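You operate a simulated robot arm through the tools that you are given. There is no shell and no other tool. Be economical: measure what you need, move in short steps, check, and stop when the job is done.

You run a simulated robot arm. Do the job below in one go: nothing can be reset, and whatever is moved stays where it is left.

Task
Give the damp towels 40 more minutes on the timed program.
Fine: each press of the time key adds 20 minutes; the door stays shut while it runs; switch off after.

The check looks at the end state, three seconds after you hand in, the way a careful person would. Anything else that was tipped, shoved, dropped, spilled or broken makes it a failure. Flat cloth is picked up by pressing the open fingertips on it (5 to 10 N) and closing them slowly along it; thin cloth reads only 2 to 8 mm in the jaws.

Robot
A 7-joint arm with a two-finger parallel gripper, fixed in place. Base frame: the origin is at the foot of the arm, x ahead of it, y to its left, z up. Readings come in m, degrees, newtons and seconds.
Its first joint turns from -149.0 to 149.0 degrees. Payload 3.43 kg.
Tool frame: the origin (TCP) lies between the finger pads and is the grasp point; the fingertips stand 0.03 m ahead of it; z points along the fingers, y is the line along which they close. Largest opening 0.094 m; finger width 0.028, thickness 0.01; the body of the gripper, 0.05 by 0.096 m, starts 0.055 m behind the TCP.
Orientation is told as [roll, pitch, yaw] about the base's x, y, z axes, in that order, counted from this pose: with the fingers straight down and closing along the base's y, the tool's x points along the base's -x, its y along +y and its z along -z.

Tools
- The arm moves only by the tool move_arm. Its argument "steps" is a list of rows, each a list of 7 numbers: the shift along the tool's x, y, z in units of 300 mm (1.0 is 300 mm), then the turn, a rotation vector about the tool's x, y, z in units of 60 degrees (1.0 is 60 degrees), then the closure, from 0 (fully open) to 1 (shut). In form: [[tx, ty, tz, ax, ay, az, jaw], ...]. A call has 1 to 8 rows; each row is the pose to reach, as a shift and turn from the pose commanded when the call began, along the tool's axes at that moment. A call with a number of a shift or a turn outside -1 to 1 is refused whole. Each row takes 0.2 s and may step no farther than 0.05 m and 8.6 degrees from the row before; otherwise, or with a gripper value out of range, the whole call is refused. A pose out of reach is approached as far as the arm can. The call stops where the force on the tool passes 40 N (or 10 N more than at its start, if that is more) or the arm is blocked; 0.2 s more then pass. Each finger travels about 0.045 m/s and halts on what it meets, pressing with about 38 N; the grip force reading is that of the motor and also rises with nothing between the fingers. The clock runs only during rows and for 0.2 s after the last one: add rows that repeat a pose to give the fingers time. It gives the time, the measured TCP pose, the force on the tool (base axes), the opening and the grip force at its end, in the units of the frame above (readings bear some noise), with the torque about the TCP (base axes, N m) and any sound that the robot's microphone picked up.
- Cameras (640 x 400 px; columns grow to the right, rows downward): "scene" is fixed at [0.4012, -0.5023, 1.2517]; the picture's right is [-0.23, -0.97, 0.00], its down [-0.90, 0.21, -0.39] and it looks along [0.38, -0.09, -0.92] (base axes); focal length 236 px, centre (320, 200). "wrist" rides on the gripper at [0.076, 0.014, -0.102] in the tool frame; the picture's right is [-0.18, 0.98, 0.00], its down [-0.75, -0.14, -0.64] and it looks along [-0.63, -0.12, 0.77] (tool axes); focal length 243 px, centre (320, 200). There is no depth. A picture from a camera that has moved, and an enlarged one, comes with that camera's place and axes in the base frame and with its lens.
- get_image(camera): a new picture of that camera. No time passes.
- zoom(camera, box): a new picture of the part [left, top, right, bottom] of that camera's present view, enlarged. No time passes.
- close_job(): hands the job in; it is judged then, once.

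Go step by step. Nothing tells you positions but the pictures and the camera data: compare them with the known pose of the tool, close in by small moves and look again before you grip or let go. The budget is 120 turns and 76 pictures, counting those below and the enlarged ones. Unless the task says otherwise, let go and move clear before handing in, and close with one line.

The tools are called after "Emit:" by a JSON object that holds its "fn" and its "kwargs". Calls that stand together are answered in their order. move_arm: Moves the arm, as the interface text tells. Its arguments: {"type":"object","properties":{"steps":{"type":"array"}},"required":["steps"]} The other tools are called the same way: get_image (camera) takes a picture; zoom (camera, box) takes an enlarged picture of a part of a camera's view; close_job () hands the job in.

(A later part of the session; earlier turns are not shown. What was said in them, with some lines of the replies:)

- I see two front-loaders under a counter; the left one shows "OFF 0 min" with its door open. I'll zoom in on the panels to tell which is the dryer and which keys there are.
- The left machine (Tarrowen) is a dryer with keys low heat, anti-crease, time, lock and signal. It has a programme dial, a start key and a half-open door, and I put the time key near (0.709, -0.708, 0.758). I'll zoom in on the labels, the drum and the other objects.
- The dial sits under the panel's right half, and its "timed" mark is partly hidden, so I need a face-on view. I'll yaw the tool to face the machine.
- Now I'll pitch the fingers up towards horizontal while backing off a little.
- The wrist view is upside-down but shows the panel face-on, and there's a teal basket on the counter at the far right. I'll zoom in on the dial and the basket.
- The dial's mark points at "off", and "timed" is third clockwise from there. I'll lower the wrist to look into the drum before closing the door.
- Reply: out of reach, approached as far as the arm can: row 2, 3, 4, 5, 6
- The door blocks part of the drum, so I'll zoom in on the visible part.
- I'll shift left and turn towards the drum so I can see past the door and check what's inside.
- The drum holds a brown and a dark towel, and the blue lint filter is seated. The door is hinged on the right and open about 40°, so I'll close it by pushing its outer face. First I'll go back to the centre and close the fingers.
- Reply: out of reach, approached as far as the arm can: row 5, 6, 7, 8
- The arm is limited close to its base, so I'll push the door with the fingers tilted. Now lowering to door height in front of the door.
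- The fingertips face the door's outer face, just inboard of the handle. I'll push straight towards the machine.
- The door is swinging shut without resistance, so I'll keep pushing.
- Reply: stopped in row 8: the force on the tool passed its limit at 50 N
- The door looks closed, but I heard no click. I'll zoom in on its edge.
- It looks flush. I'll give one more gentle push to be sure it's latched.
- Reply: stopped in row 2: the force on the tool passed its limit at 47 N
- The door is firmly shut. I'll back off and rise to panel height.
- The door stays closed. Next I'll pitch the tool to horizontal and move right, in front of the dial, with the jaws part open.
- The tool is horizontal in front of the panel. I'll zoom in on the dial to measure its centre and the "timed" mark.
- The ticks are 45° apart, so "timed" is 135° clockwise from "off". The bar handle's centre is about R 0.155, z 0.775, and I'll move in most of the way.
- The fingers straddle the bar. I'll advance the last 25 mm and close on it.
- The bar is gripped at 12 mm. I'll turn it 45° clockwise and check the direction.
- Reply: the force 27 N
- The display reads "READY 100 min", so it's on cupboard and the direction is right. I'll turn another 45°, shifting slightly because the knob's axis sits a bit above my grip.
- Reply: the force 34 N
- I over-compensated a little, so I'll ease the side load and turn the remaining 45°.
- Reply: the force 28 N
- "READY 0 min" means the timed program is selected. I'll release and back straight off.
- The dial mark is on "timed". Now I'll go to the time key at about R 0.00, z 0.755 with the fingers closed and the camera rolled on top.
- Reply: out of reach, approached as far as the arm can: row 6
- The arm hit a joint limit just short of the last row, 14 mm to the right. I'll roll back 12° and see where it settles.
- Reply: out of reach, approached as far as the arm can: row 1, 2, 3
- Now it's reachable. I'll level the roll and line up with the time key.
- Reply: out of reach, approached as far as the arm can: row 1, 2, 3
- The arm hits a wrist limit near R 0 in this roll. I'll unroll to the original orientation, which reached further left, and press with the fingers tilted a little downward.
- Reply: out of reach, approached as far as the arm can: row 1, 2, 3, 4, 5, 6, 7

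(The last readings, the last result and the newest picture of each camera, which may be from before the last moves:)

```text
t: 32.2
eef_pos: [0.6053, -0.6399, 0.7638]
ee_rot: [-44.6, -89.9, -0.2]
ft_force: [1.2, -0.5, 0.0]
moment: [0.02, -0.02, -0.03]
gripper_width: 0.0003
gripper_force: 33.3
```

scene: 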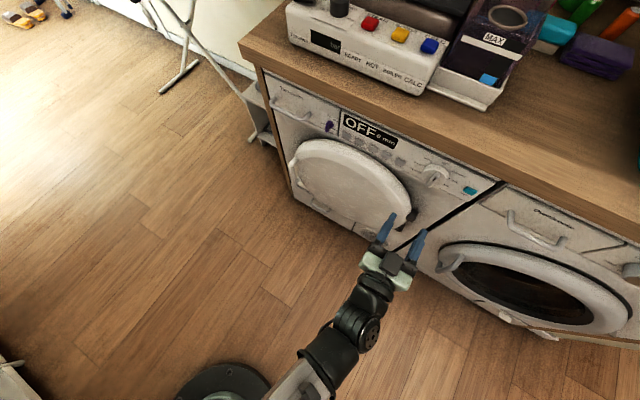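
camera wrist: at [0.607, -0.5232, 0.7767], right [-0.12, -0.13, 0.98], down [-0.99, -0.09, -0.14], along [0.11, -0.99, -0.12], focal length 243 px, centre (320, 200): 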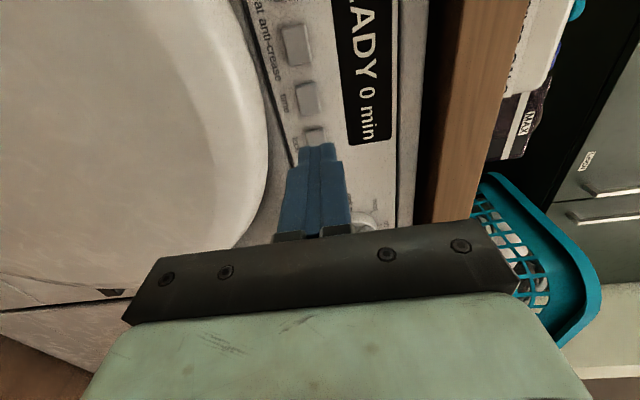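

Emit:
{"fn": "move_arm", "kwargs": {"steps": [[-0.009, 0, 0, 0, 0.139, 0, 1], [-0.018, 0, 0, 0, 0.278, 0, 1], [-0.027, 0, 0, 0, 0.417, 0, 1], [-0.027, 0.026, 0.05, 0, 0.417, 0, 1], [-0.027, 0.052, 0.1, 0, 0.417, 0, 1], [-0.027, 0.078, 0.167, 0, 0.417, 0, 1]]}}

Emit:
{"fn": "get_image", "kwargs": {"camera": "wrist"}}

Emit:
{"fn": "zoom", "kwargs": {"camera": "scene", "box": [310, 100, 430, 175]}}

```text
t: 33.6
eef_pos: [0.6587, -0.6569, 0.7719]
ee_rot: [2.1, -65.1, -47.5]
ft_force: [-0.4, -0.2, 0.2]
moment: [0.03, -0.03, 0.06]
gripper_width: 0.0
gripper_force: 33.0
out of reach, approached as far as the arm can: row 2, 3, 4
```

```text
33 pictures are left
camera wrist: at [0.5803, -0.5586, 0.747], right [0.75, 0.63, 0.18], down [-0.3, 0.08, 0.95], along [0.59, -0.77, 0.25], focal length 243 px, centre (320, 200)
```

wrist: 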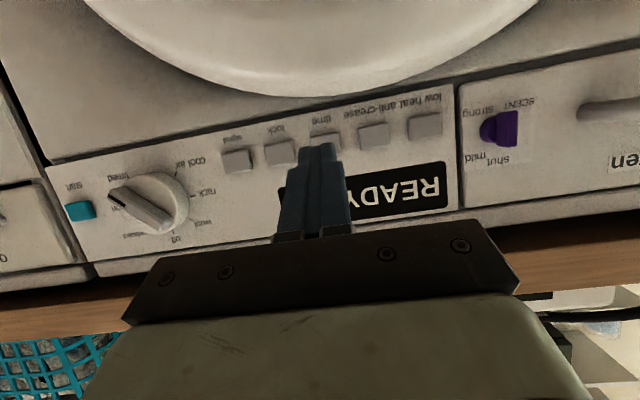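

```text
5.33 times, centred on (370, 138) of scene
camera zoom: at [0.4012, -0.5023, 1.2517], right [-0.23, -0.97, 0.0], down [-0.9, 0.21, -0.39], along [0.38, -0.09, -0.92], focal length 1259 px, centre (53, 533)
```

zoom: 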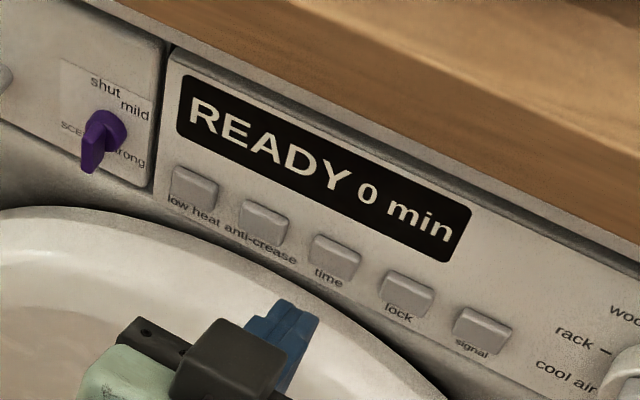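

I'm lined up with the time key, fingertips about 35 mm in front of it. I'll advance slowly and watch for the press.

Emit:
{"fn": "move_arm", "kwargs": {"steps": [[-0.008, 0, 0.03, 0, 0, 0, 1], [-0.02, 0, 0.06, 0, 0, 0, 1], [-0.03, 0, 0.088, 0, 0, 0, 1], [-0.036, 0, 0.1, 0, 0, 0, 1], [-0.042, 0, 0.112, 0, 0, 0, 1]]}}

Emit:
{"fn": "zoom", "kwargs": {"camera": "scene", "box": [310, 100, 430, 175]}}

```text
t: 34.8
eef_pos: [0.6818, -0.683, 0.7696]
ee_rot: [0.1, -65.2, -45.6]
ft_force: [-0.5, -0.1, -0.6]
moment: [-0.01, -0.01, -0.01]
gripper_width: 0.0
gripper_force: 33.3
```

```text
5.33 times, centred on (370, 138) of scene
camera zoom: at [0.4012, -0.5023, 1.2517], right [-0.23, -0.97, 0.0], down [-0.9, 0.21, -0.39], along [0.38, -0.09, -0.92], focal length 1259 px, centre (53, 533)
```

zoom: 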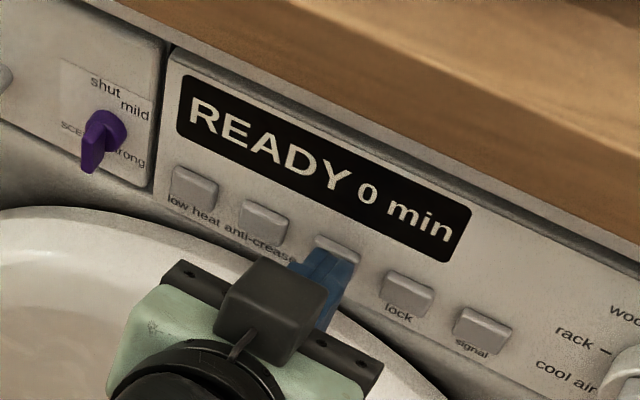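

The tip is on the time key but not pressing yet, so I'll continue in 2 mm steps.

Emit:
{"fn": "move_arm", "kwargs": {"steps": [[-0.003, 0, 0.006, 0, 0, 0, 1], [-0.006, 0, 0.012, 0, 0, 0, 1], [-0.008, 0, 0.018, 0, 0, 0, 1]]}}

Emit:
{"fn": "zoom", "kwargs": {"camera": "scene", "box": [310, 100, 430, 175]}}

```text
t: 35.6
eef_pos: [0.6863, -0.687, 0.7687]
ee_rot: [0.1, -65.2, -45.5]
ft_force: [-0.8, 1.4, 0.5]
moment: [0.02, -0.04, 0.03]
gripper_width: 0.0001
gripper_force: 33.0
```

```text
5.33 times, centred on (370, 138) of scene
camera zoom: at [0.4012, -0.5023, 1.2517], right [-0.23, -0.97, 0.0], down [-0.9, 0.21, -0.39], along [0.38, -0.09, -0.92], focal length 1259 px, centre (53, 533)
```

zoom: 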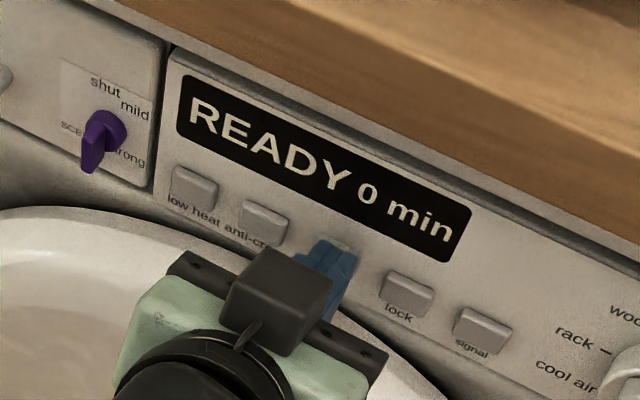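

I have light contact at 1.5 N. A little more.

Emit:
{"fn": "move_arm", "kwargs": {"steps": [[-0.0025, 0, 0.005, 0, 0, 0, 1], [-0.005, 0, 0.01, 0, 0, 0, 1], [-0.007, 0, 0.015, 0, 0, 0, 1]]}}

Emit:
{"fn": "zoom", "kwargs": {"camera": "scene", "box": [310, 100, 430, 175]}}

```text
t: 36.4
eef_pos: [0.6873, -0.6897, 0.7695]
ee_rot: [0.1, -64.9, -45.6]
ft_force: [-24.9, 24.6, 1.9]
moment: [-0.05, 0.0, 0.05]
gripper_width: 0.0003
gripper_force: 32.7
heard: click
```

```text
5.33 times, centred on (370, 138) of scene
camera zoom: at [0.4012, -0.5023, 1.2517], right [-0.23, -0.97, 0.0], down [-0.9, 0.21, -0.39], along [0.38, -0.09, -0.92], focal length 1259 px, centre (53, 533)
```

zoom: 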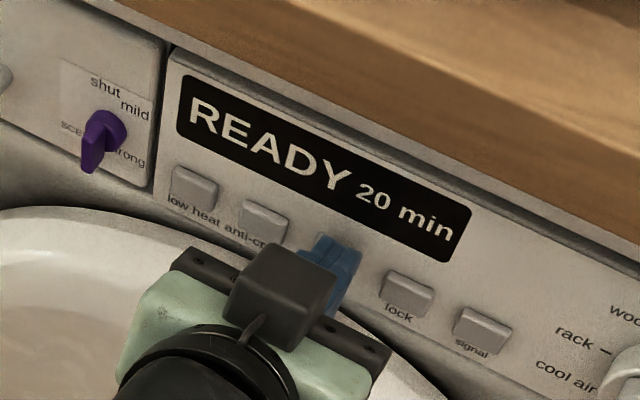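

The key clicked and the display reads 20 min. I'll back off 8 mm and press again.

Emit:
{"fn": "move_arm", "kwargs": {"steps": [[0.006, 0, -0.012, 0, 0, 0, 1], [0.011, 0, -0.024, 0, 0, 0, 1], [0.014, 0, -0.03, 0, 0, 0, 1], [0.014, 0, -0.03, 0, 0, 0, 1], [0.008, 0, -0.018, 0, 0, 0, 1], [0.0, 0, 0.0, 0, 0, 0, 1]]}}

Emit:
{"fn": "zoom", "kwargs": {"camera": "scene", "box": [310, 100, 430, 175]}}

```text
t: 37.8
eef_pos: [0.689, -0.6888, 0.7679]
ee_rot: [0.2, -64.9, -45.6]
ft_force: [-28.6, 25.4, -2.7]
moment: [0.11, 0.06, -0.06]
gripper_width: 0.0002
gripper_force: 33.0
heard: click
```

```text
5.33 times, centred on (370, 138) of scene
camera zoom: at [0.4012, -0.5023, 1.2517], right [-0.23, -0.97, 0.0], down [-0.9, 0.21, -0.39], along [0.38, -0.09, -0.92], focal length 1259 px, centre (53, 533)
```

zoom: 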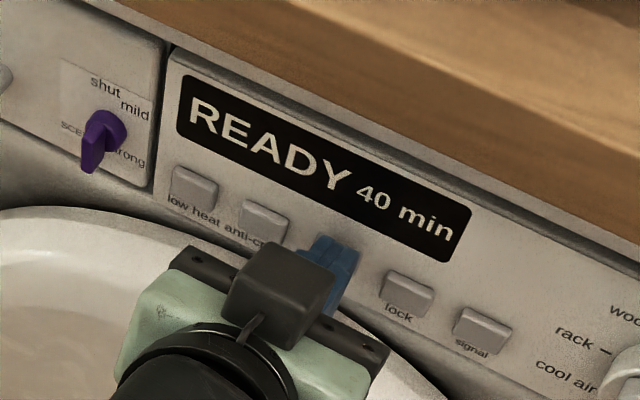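

"READY 40 min" as wanted. Next is the start key at about R 0.234, z 0.772, so I'll back off and move right, clear of the dial.

Emit:
{"fn": "move_arm", "kwargs": {"steps": [[0.035, 0, -0.075, 0, 0, 0, 1], [0.07, 0, -0.151, 0, 0, 0, 1], [0.06, -0.13, -0.156, 0, 0, 0, 1], [0.05, -0.26, -0.16, 0, 0, 0, 1], [0.042, -0.39, -0.164, 0, 0, 0, 1], [0.034, -0.52, -0.168, 0, 0, 0, 1], [0.026, -0.65, -0.172, 0, 0, 0, 1], [0.019, -0.78, -0.175, 0, 0, 0, 1]]}}

Emit:
{"fn": "get_image", "kwargs": {"camera": "wrist"}}

Emit:
{"fn": "zoom", "kwargs": {"camera": "scene", "box": [390, 130, 510, 225]}}

```text
t: 39.6
eef_pos: [0.4881, -0.8222, 0.7865]
ee_rot: [0.2, -65.1, -45.5]
ft_force: [-0.4, 0.3, -0.1]
moment: [-0.01, 0.01, 0.0]
gripper_width: 0.0
gripper_force: 32.6
```

```text
27 pictures are left
camera wrist: at [0.4105, -0.7229, 0.7611], right [0.75, 0.63, 0.17], down [-0.29, 0.09, 0.95], along [0.59, -0.77, 0.25], focal length 243 px, centre (320, 200)
```

wrist: 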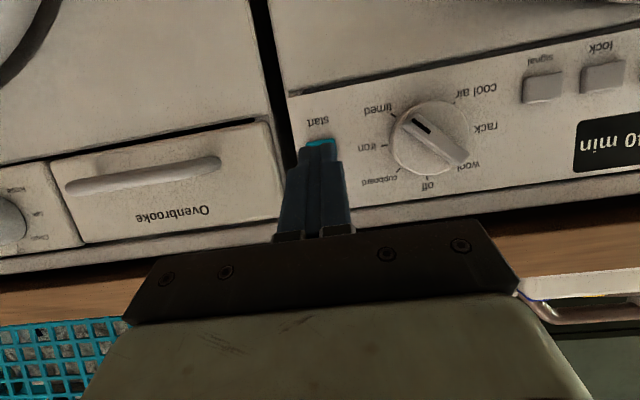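

```text
4.21 times, centred on (450, 178) of scene
camera zoom: at [0.4012, -0.5023, 1.2517], right [-0.23, -0.97, 0.0], down [-0.9, 0.21, -0.39], along [0.38, -0.09, -0.92], focal length 994 px, centre (-227, 295)
```

zoom: 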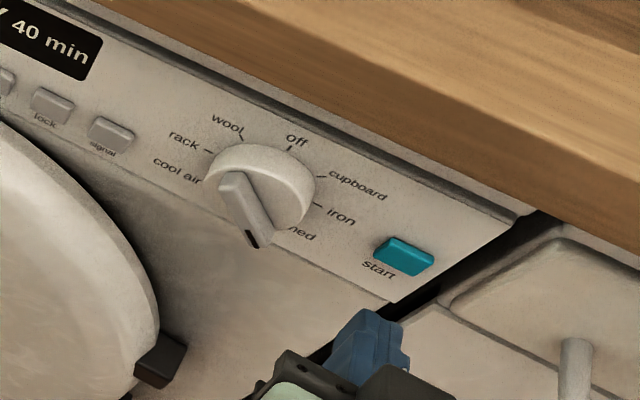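

The tip is in line with the start key. I'll press it gently.

Emit:
{"fn": "move_arm", "kwargs": {"steps": [[-0.018, 0, 0.045, 0, 0, 0, 1], [-0.034, 0, 0.085, 0, 0, 0, 1], [-0.05, 0, 0.123, 0, 0, 0, 1], [-0.053, 0, 0.129, 0, 0, 0, 1], [-0.056, 0, 0.135, 0, 0, 0, 1], [-0.059, 0, 0.141, 0, 0, 0, 1], [-0.061, 0, 0.146, 0, 0, 0, 1]]}}

Emit:
{"fn": "zoom", "kwargs": {"camera": "scene", "box": [320, 100, 500, 215]}}

```text
t: 41.2
eef_pos: [0.5216, -0.8535, 0.7831]
ee_rot: [0.1, -65.1, -45.5]
ft_force: [-2.1, 2.0, 3.8]
moment: [-0.05, -0.03, 0.02]
gripper_width: 0.0
gripper_force: 33.2
heard: click
```

```text
3.48 times, centred on (410, 158) of scene
camera zoom: at [0.4012, -0.5023, 1.2517], right [-0.23, -0.97, 0.0], down [-0.9, 0.21, -0.39], along [0.38, -0.09, -0.92], focal length 821 px, centre (7, 348)
```

zoom: 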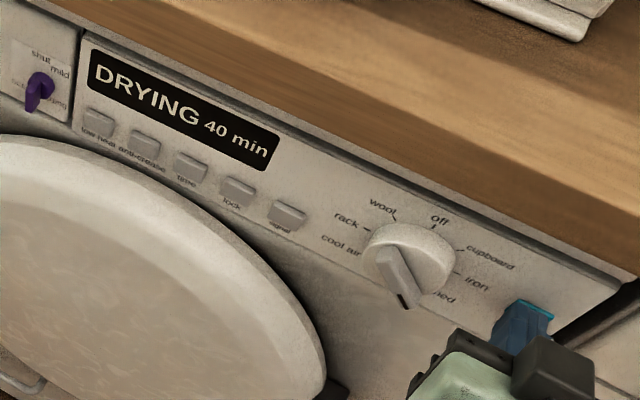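

The display shows "DRYING 40 min". I'll back off and see whether the time counts down, since the note says to switch off after.

Emit:
{"fn": "move_arm", "kwargs": {"steps": [[0.02, 0, -0.05, 0, 0, 0, 1], [0.04, 0, -0.1, 0, 0, 0, 1], [0.07, 0, -0.2, 0, 0, 0, 1], [0.1, 0, -0.3, 0, 0, 0, 1], [0.1, 0, -0.3, 0, 0, 0, 1], [0.1, 0, -0.3, 0, 0, 0, 1], [0.1, 0, -0.3, 0, 0, 0, 1], [0.1, 0, -0.3, 0, 0, 0, 1]]}}

Emit:
{"fn": "zoom", "kwargs": {"camera": "scene", "box": [320, 100, 500, 215]}}

```text
t: 43.0
eef_pos: [0.4557, -0.7874, 0.7942]
ee_rot: [0.0, -65.1, -45.5]
ft_force: [-0.3, -0.8, -0.5]
moment: [-0.02, -0.04, 0.0]
gripper_width: 0.0
gripper_force: 33.0
```

```text
3.48 times, centred on (410, 158) of scene
camera zoom: at [0.4012, -0.5023, 1.2517], right [-0.23, -0.97, 0.0], down [-0.9, 0.21, -0.39], along [0.38, -0.09, -0.92], focal length 821 px, centre (7, 348)
```

zoom: 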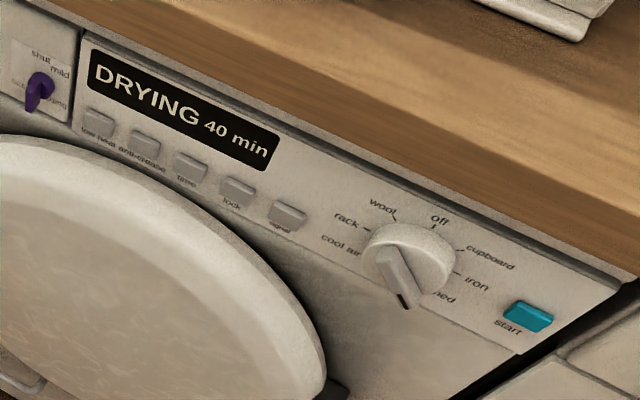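

It's running with everything clear. I'll wait several seconds to see whether the countdown is accelerated.

Emit:
{"fn": "move_arm", "kwargs": {"steps": [[0, 0, 0, 0, 0, 0, 1], [0, 0, 0, 0, 0, 0, 1], [0, 0, 0, 0, 0, 0, 1], [0, 0, 0, 0, 0, 0, 1], [0, 0, 0, 0, 0, 0, 1], [0, 0, 0, 0, 0, 0, 1], [0, 0, 0, 0, 0, 0, 1], [0, 0, 0, 0, 0, 0, 1]]}}

Emit:
{"fn": "move_arm", "kwargs": {"steps": [[0, 0, 0, 0, 0, 0, 1], [0, 0, 0, 0, 0, 0, 1], [0, 0, 0, 0, 0, 0, 1], [0, 0, 0, 0, 0, 0, 1], [0, 0, 0, 0, 0, 0, 1], [0, 0, 0, 0, 0, 0, 1], [0, 0, 0, 0, 0, 0, 1], [0, 0, 0, 0, 0, 0, 1]]}}

Emit:
{"fn": "move_arm", "kwargs": {"steps": [[0, 0, 0, 0, 0, 0, 1], [0, 0, 0, 0, 0, 0, 1], [0, 0, 0, 0, 0, 0, 1], [0, 0, 0, 0, 0, 0, 1], [0, 0, 0, 0, 0, 0, 1], [0, 0, 0, 0, 0, 0, 1], [0, 0, 0, 0, 0, 0, 1], [0, 0, 0, 0, 0, 0, 1]]}}

Emit:
{"fn": "move_arm", "kwargs": {"steps": [[0, 0, 0, 0, 0, 0, 1], [0, 0, 0, 0, 0, 0, 1], [0, 0, 0, 0, 0, 0, 1], [0, 0, 0, 0, 0, 0, 1], [0, 0, 0, 0, 0, 0, 1], [0, 0, 0, 0, 0, 0, 1], [0, 0, 0, 0, 0, 0, 1], [0, 0, 0, 0, 0, 0, 1]]}}

Emit:
{"fn": "zoom", "kwargs": {"camera": "scene", "box": [320, 100, 500, 215]}}

```text
t: 44.8
eef_pos: [0.455, -0.7864, 0.7941]
ee_rot: [0.1, -65.1, -45.4]
ft_force: [-0.5, 0.1, 1.2]
moment: [0.04, 0.0, -0.02]
gripper_width: 0.0
gripper_force: 32.9
```

```text
t: 46.6
eef_pos: [0.4546, -0.7863, 0.794]
ee_rot: [0.1, -65.1, -45.5]
ft_force: [0.7, 0.7, 0.8]
moment: [-0.01, 0.01, 0.03]
gripper_width: 0.0
gripper_force: 33.7
```

```text
t: 48.4
eef_pos: [0.4568, -0.7866, 0.7946]
ee_rot: [0.2, -65.1, -45.5]
ft_force: [-0.4, 0.8, 0.3]
moment: [-0.01, -0.01, 0.01]
gripper_width: 0.0
gripper_force: 32.5
```

```text
t: 50.2
eef_pos: [0.4566, -0.786, 0.7936]
ee_rot: [0.1, -65.1, -45.5]
ft_force: [-0.7, -0.5, 0.4]
moment: [0.03, -0.01, 0.02]
gripper_width: 0.0002
gripper_force: 33.1
```

```text
3.48 times, centred on (410, 158) of scene
camera zoom: at [0.4012, -0.5023, 1.2517], right [-0.23, -0.97, 0.0], down [-0.9, 0.21, -0.39], along [0.38, -0.09, -0.92], focal length 821 px, centre (7, 348)
```

zoom: 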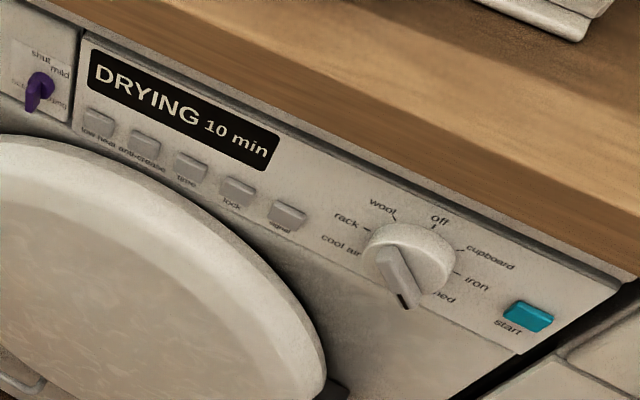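

The countdown is accelerated, at 10 min already, so I'll wait for the end and then turn the dial back to "off". Meanwhile I'll line up with the dial again, keeping clear of it.

Emit:
{"fn": "move_arm", "kwargs": {"steps": [[0.013, 0.052, 0, 0, -0.083, 0, 0.6], [0.026, 0.104, 0, 0, -0.166, 0, 0.6], [0.039, 0.156, 0, 0, -0.249, 0, 0.6], [0.052, 0.208, 0, 0, -0.332, 0, 0.6], [0.065, 0.26, -0.006, 0, -0.415, 0, 0.6]]}}

Emit:
{"fn": "move_arm", "kwargs": {"steps": [[0, 0, 0, 0, 0, 0.14, 0.6], [0, 0, 0, 0, 0, 0.28, 0.6], [0, 0, 0, 0, 0, 0.42, 0.6], [0, 0, 0, 0, 0, 0.56, 0.6], [0, 0, 0, 0, 0, 0.7, 0.6], [0, 0, 0, 0, 0, 0.84, 0.6], [0, 0, 0, 0, 0, 0.98, 0.6]]}}

Emit:
{"fn": "move_arm", "kwargs": {"steps": [[0, 0, 0, 0, 0, 0.14, 0.6], [0, 0, 0, 0, 0, 0.28, 0.6], [0, 0, 0, 0, 0, 0.42, 0.6], [0, 0, 0, 0, 0, 0.56, 0.6], [0, 0, 0, 0, 0, 0.7, 0.6], [0, 0, 0, 0, 0, 0.84, 0.6], [0, 0, 0, 0, 0, 0.98, 0.6]]}}

Emit:
{"fn": "zoom", "kwargs": {"camera": "scene", "box": [320, 100, 500, 215]}}

Emit:
{"fn": "get_image", "kwargs": {"camera": "wrist"}}

```text
t: 51.4
eef_pos: [0.506, -0.7243, 0.7772]
ee_rot: [53.5, -90.0, -98.9]
ft_force: [-0.1, 0.3, 1.1]
moment: [0.02, -0.01, 0.0]
gripper_width: 0.0378
gripper_force: 0.2
```

```text
t: 53.0
eef_pos: [0.505, -0.7249, 0.7772]
ee_rot: [90.0, -31.0, -135.3]
ft_force: [0.2, 0.2, 0.2]
moment: [-0.01, 0.01, 0.02]
gripper_width: 0.0376
gripper_force: 0.0
```

```text
t: 54.6
eef_pos: [0.504, -0.7261, 0.7776]
ee_rot: [90.0, 27.7, -135.4]
ft_force: [-0.5, 0.0, -0.2]
moment: [0.0, -0.01, -0.01]
gripper_width: 0.0377
gripper_force: 0.2
```

```text
3.48 times, centred on (410, 158) of scene
camera zoom: at [0.4012, -0.5023, 1.2517], right [-0.23, -0.97, 0.0], down [-0.9, 0.21, -0.39], along [0.38, -0.09, -0.92], focal length 821 px, centre (7, 348)
```

zoom: 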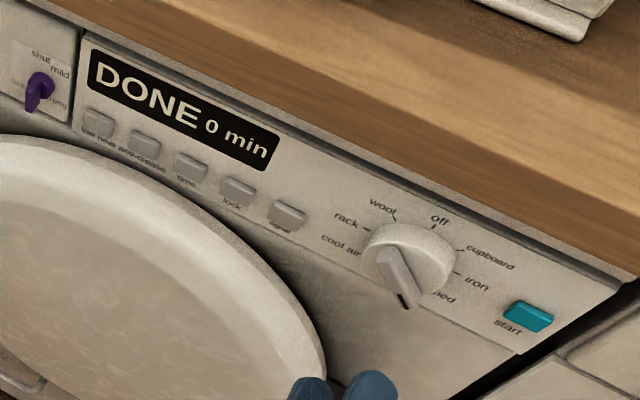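

```text
21 pictures are left
camera wrist: at [0.4747, -0.6099, 0.8261], right [-0.44, -0.44, 0.78], down [-0.88, 0.04, -0.48], along [0.18, -0.9, -0.4], focal length 243 px, centre (320, 200)
```

wrist: 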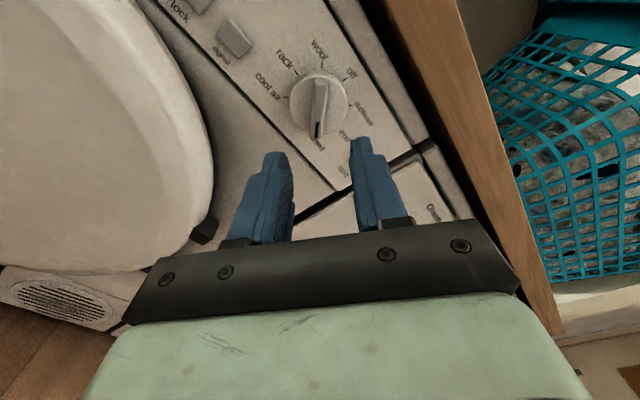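

"DONE 0 min". I'll finish the roll to match the bar, advance and grip it.

Emit:
{"fn": "move_arm", "kwargs": {"steps": [[0.003, -0.001, 0.03, 0, 0, 0.1, 0.6], [0.006, -0.003, 0.07, 0, 0, 0.2, 0.6], [0.006, -0.003, 0.14, 0, 0, 0.288, 0.6], [0.006, -0.003, 0.2, 0, 0, 0.288, 0.6]]}}

Emit:
{"fn": "get_image", "kwargs": {"camera": "wrist"}}

```text
t: 55.6
eef_pos: [0.5482, -0.7644, 0.7757]
ee_rot: [89.8, 45.0, -135.5]
ft_force: [0.2, 0.2, -0.3]
moment: [-0.01, 0.01, -0.01]
gripper_width: 0.0375
gripper_force: 0.0
```

```text
20 pictures are left
camera wrist: at [0.5069, -0.6608, 0.8401], right [-0.59, -0.58, 0.57], down [-0.76, 0.15, -0.63], along [0.28, -0.8, -0.53], focal length 243 px, centre (320, 200)
```

wrist: 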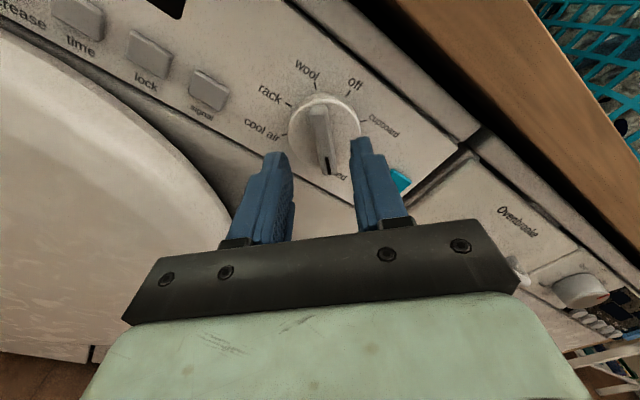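

Aligned. I'll advance and grip.

Emit:
{"fn": "move_arm", "kwargs": {"steps": [[0.009, 0.004, 0.03, 0, 0, 0, 0.6], [0.009, 0.004, 0.06, 0, 0, 0, 0.6], [0.009, 0.004, 0.087, 0, 0, 0, 0.6], [0.009, 0.004, 0.087, 0, 0, 0, 0.8], [0.009, 0.004, 0.087, 0, 0, 0, 1], [0.009, 0.004, 0.087, 0, 0, 0, 1], [0.009, 0.004, 0.087, 0, 0, 0, 1]]}}

```text
t: 57.2
eef_pos: [0.5667, -0.7842, 0.7789]
ee_rot: [90.0, 44.9, -135.4]
ft_force: [0.1, -6.9, 6.6]
moment: [0.27, 0.34, -0.54]
gripper_width: 0.0119
gripper_force: 44.7
```

Gripped. Now turning counter-clockwise 45°, back towards "iron".

Emit:
{"fn": "move_arm", "kwargs": {"steps": [[0, 0.003, 0, 0, 0, -0.125, 1], [0, 0.003, 0, 0, 0, -0.25, 1], [0, 0.003, 0, 0, 0, -0.375, 1], [0, 0.003, 0, 0, 0, -0.5, 1], [0, 0.003, 0, 0, 0, -0.625, 1], [0, 0.003, 0, 0, 0, -0.75, 1]]}}

Emit:
{"fn": "zoom", "kwargs": {"camera": "scene", "box": [320, 100, 500, 215]}}

```text
t: 58.2
eef_pos: [0.5678, -0.7826, 0.7781]
ee_rot: [89.6, 15.1, -135.4]
ft_force: [8.2, 1.7, -4.4]
moment: [0.23, 0.19, -0.77]
gripper_width: 0.0119
gripper_force: 45.3
stopped in row 5: the force on the tool passed its limit at 43 N (the readings are from after the stop); the commanded pose is now the measured one
```

```text
3.48 times, centred on (410, 158) of scene
camera zoom: at [0.4012, -0.5023, 1.2517], right [-0.23, -0.97, 0.0], down [-0.9, 0.21, -0.39], along [0.38, -0.09, -0.92], focal length 821 px, centre (7, 348)
```

zoom: 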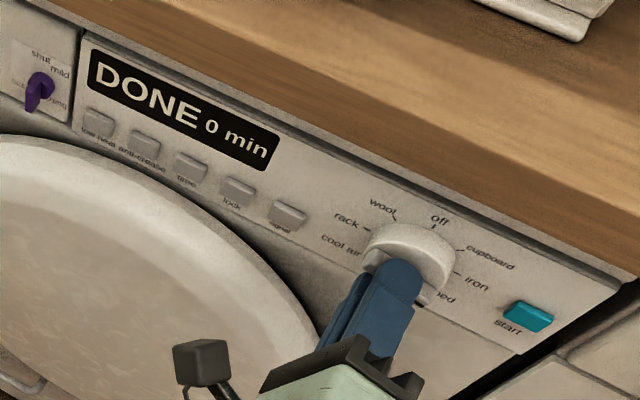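

A detent force stopped it partway at 105°. I'll continue gently from here.

Emit:
{"fn": "move_arm", "kwargs": {"steps": [[0, 0, 0, 0, 0, -0.08, 1], [0, 0, 0, 0, 0, -0.16, 1], [0, 0, 0, 0, 0, -0.25, 1], [0, 0, 0, 0, 0, -0.34, 1], [0, 0, 0, 0, 0, -0.43, 1], [0, 0, 0, 0, 0, -0.52, 1], [0, 0, 0, 0, 0, -0.6, 1]]}}

```text
t: 59.8
eef_pos: [0.5683, -0.7821, 0.7748]
ee_rot: [89.3, -17.4, -135.2]
ft_force: [7.6, -1.3, -7.1]
moment: [-0.16, -0.22, -0.15]
gripper_width: 0.012
gripper_force: 45.1
stopped in row 7: the force on the tool passed its limit at 41 N (the readings are from after the stop); the commanded pose is now the measured one
```

Emit:
{"fn": "move_arm", "kwargs": {"steps": [[0, -0.004, 0.002, 0, 0, -0.08, 1], [0, -0.006, 0.002, 0, 0, -0.16, 1], [0, -0.007, 0.002, 0, 0, -0.25, 1], [0, -0.007, 0.002, 0, 0, -0.34, 1], [0, -0.007, 0.002, 0, 0, -0.43, 1], [0, -0.007, 0.002, 0, 0, -0.52, 1], [0, -0.007, 0.002, 0, 0, -0.6, 1]]}}

Emit:
{"fn": "zoom", "kwargs": {"camera": "scene", "box": [320, 100, 500, 215]}}

```text
t: 61.4
eef_pos: [0.566, -0.7835, 0.7726]
ee_rot: [88.9, -53.5, -134.6]
ft_force: [1.2, -4.3, -16.5]
moment: [-0.44, -0.49, -0.48]
gripper_width: 0.0121
gripper_force: 44.9
```

```text
3.48 times, centred on (410, 158) of scene
camera zoom: at [0.4012, -0.5023, 1.2517], right [-0.23, -0.97, 0.0], down [-0.9, 0.21, -0.39], along [0.38, -0.09, -0.92], focal length 821 px, centre (7, 348)
```

zoom: 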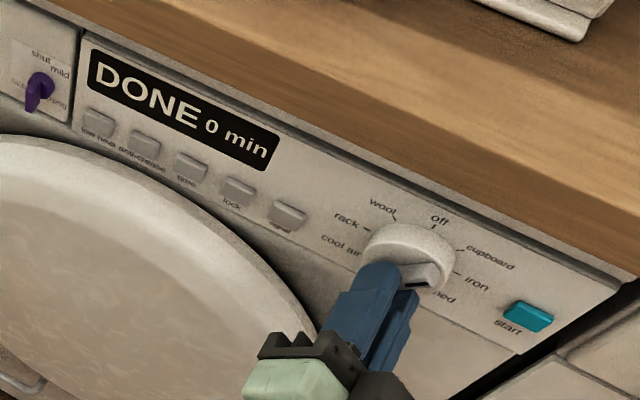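

The dial is now near cupboard. I'll finish the turn to "off".

Emit:
{"fn": "move_arm", "kwargs": {"steps": [[0.003, -0.003, 0, 0, 0, -0.08, 1], [0.004, -0.005, 0, 0, 0, -0.17, 1], [0.004, -0.005, 0, 0, 0, -0.26, 1], [0.004, -0.005, 0, 0, 0, -0.35, 1], [0.004, -0.005, 0, 0, 0, -0.44, 1], [0.004, -0.005, 0, 0, 0, -0.53, 1], [0.004, -0.005, 0, 0, 0, -0.61, 1]]}}

Emit:
{"fn": "zoom", "kwargs": {"camera": "scene", "box": [320, 100, 500, 215]}}

```text
t: 63.0
eef_pos: [0.5645, -0.7857, 0.7728]
ee_rot: [2.4, -89.3, -48.0]
ft_force: [-29.7, -20.2, -5.6]
moment: [-0.47, -0.67, -0.63]
gripper_width: 0.0115
gripper_force: 44.7
```

```text
3.48 times, centred on (410, 158) of scene
camera zoom: at [0.4012, -0.5023, 1.2517], right [-0.23, -0.97, 0.0], down [-0.9, 0.21, -0.39], along [0.38, -0.09, -0.92], focal length 821 px, centre (7, 348)
```

zoom: 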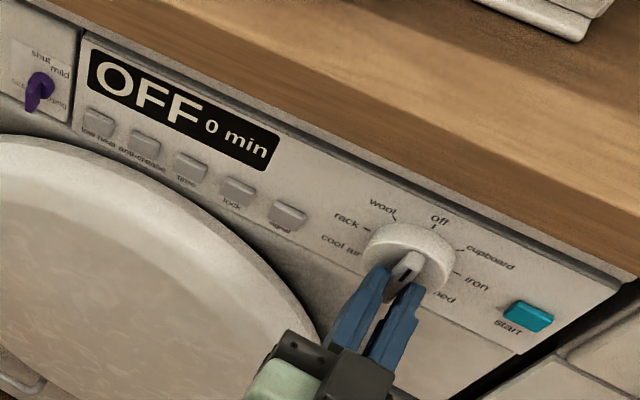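

The display reads "OFF 0 min". I'll ease the side load, release and back away.

Emit:
{"fn": "move_arm", "kwargs": {"steps": [[0, -0.006, 0, 0, 0, 0, 1], [0, -0.006, 0, 0, 0, 0, 0.7], [0, -0.006, 0, 0, 0, 0, 0.6], [0, -0.006, 0, 0, 0, 0, 0.6], [0, -0.006, -0.07, 0, 0, 0, 0.6], [0, -0.006, -0.18, 0, 0, 0, 0.6], [0, -0.006, -0.3, 0, 0, 0, 0.6], [0, -0.006, -0.4, 0, 0, 0, 0.6]]}}

Emit:
{"fn": "get_image", "kwargs": {"camera": "scene"}}

Emit:
{"fn": "zoom", "kwargs": {"camera": "scene", "box": [270, 70, 510, 250]}}

Emit:
{"fn": "get_image", "kwargs": {"camera": "wrist"}}

```text
t: 64.8
eef_pos: [0.4797, -0.699, 0.7728]
ee_rot: [1.8, -89.5, -47.2]
ft_force: [-0.1, -0.2, -0.5]
moment: [0.02, -0.01, -0.01]
gripper_width: 0.0376
gripper_force: 0.1
```

```text
16 pictures are left
```

scene: 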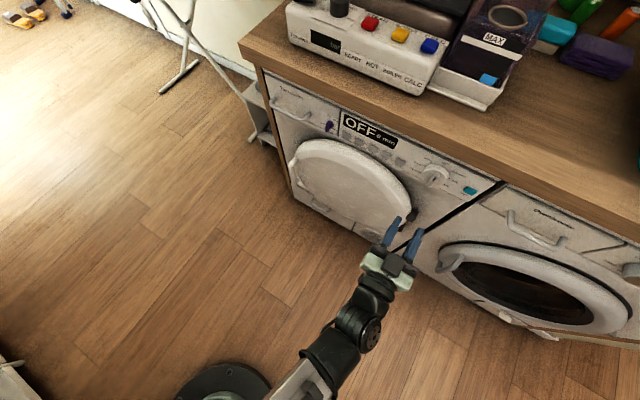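

```text
2.22 times, centred on (390, 160) of scene
camera zoom: at [0.4012, -0.5023, 1.2517], right [-0.23, -0.97, 0.0], down [-0.9, 0.21, -0.39], along [0.38, -0.09, -0.92], focal length 525 px, centre (164, 289)
```

zoom: 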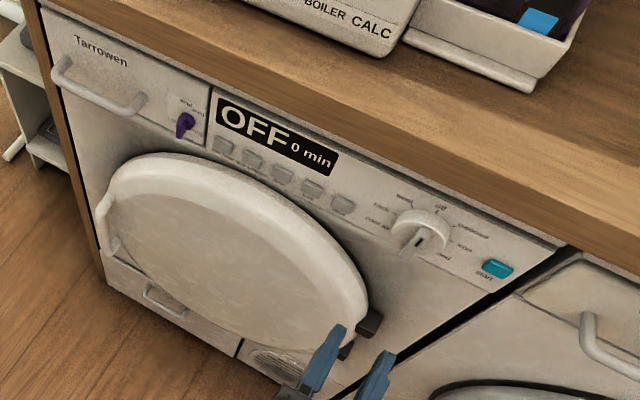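

```text
14 pictures are left
camera wrist: at [0.4171, -0.615, 0.6977], right [0.7, 0.69, 0.18], down [-0.55, 0.35, 0.76], along [0.46, -0.63, 0.62], focal length 243 px, centre (320, 200)
```

wrist: 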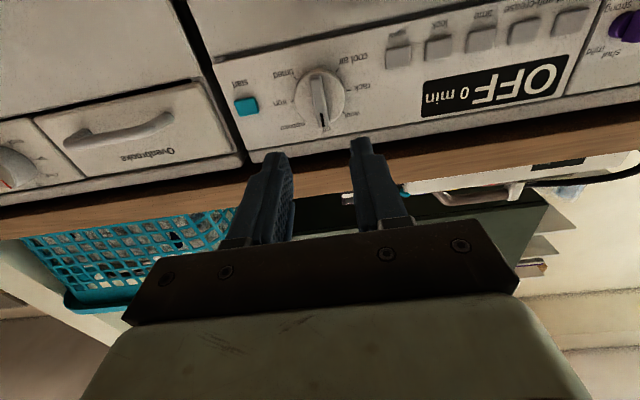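

The timed run finished, the display shows "OFF 0 min" and the dial is at off. The door is shut, the arm is clear and nothing else was moved, so I'm handing in.

Emit:
{"fn": "close_job", "kwargs": {}}

```text
The job is handed in.
```

The damp towels got their 40 more minutes on the timed program; the dryer counted down to "DONE 0 min" with its door shut, and I then switched it off.
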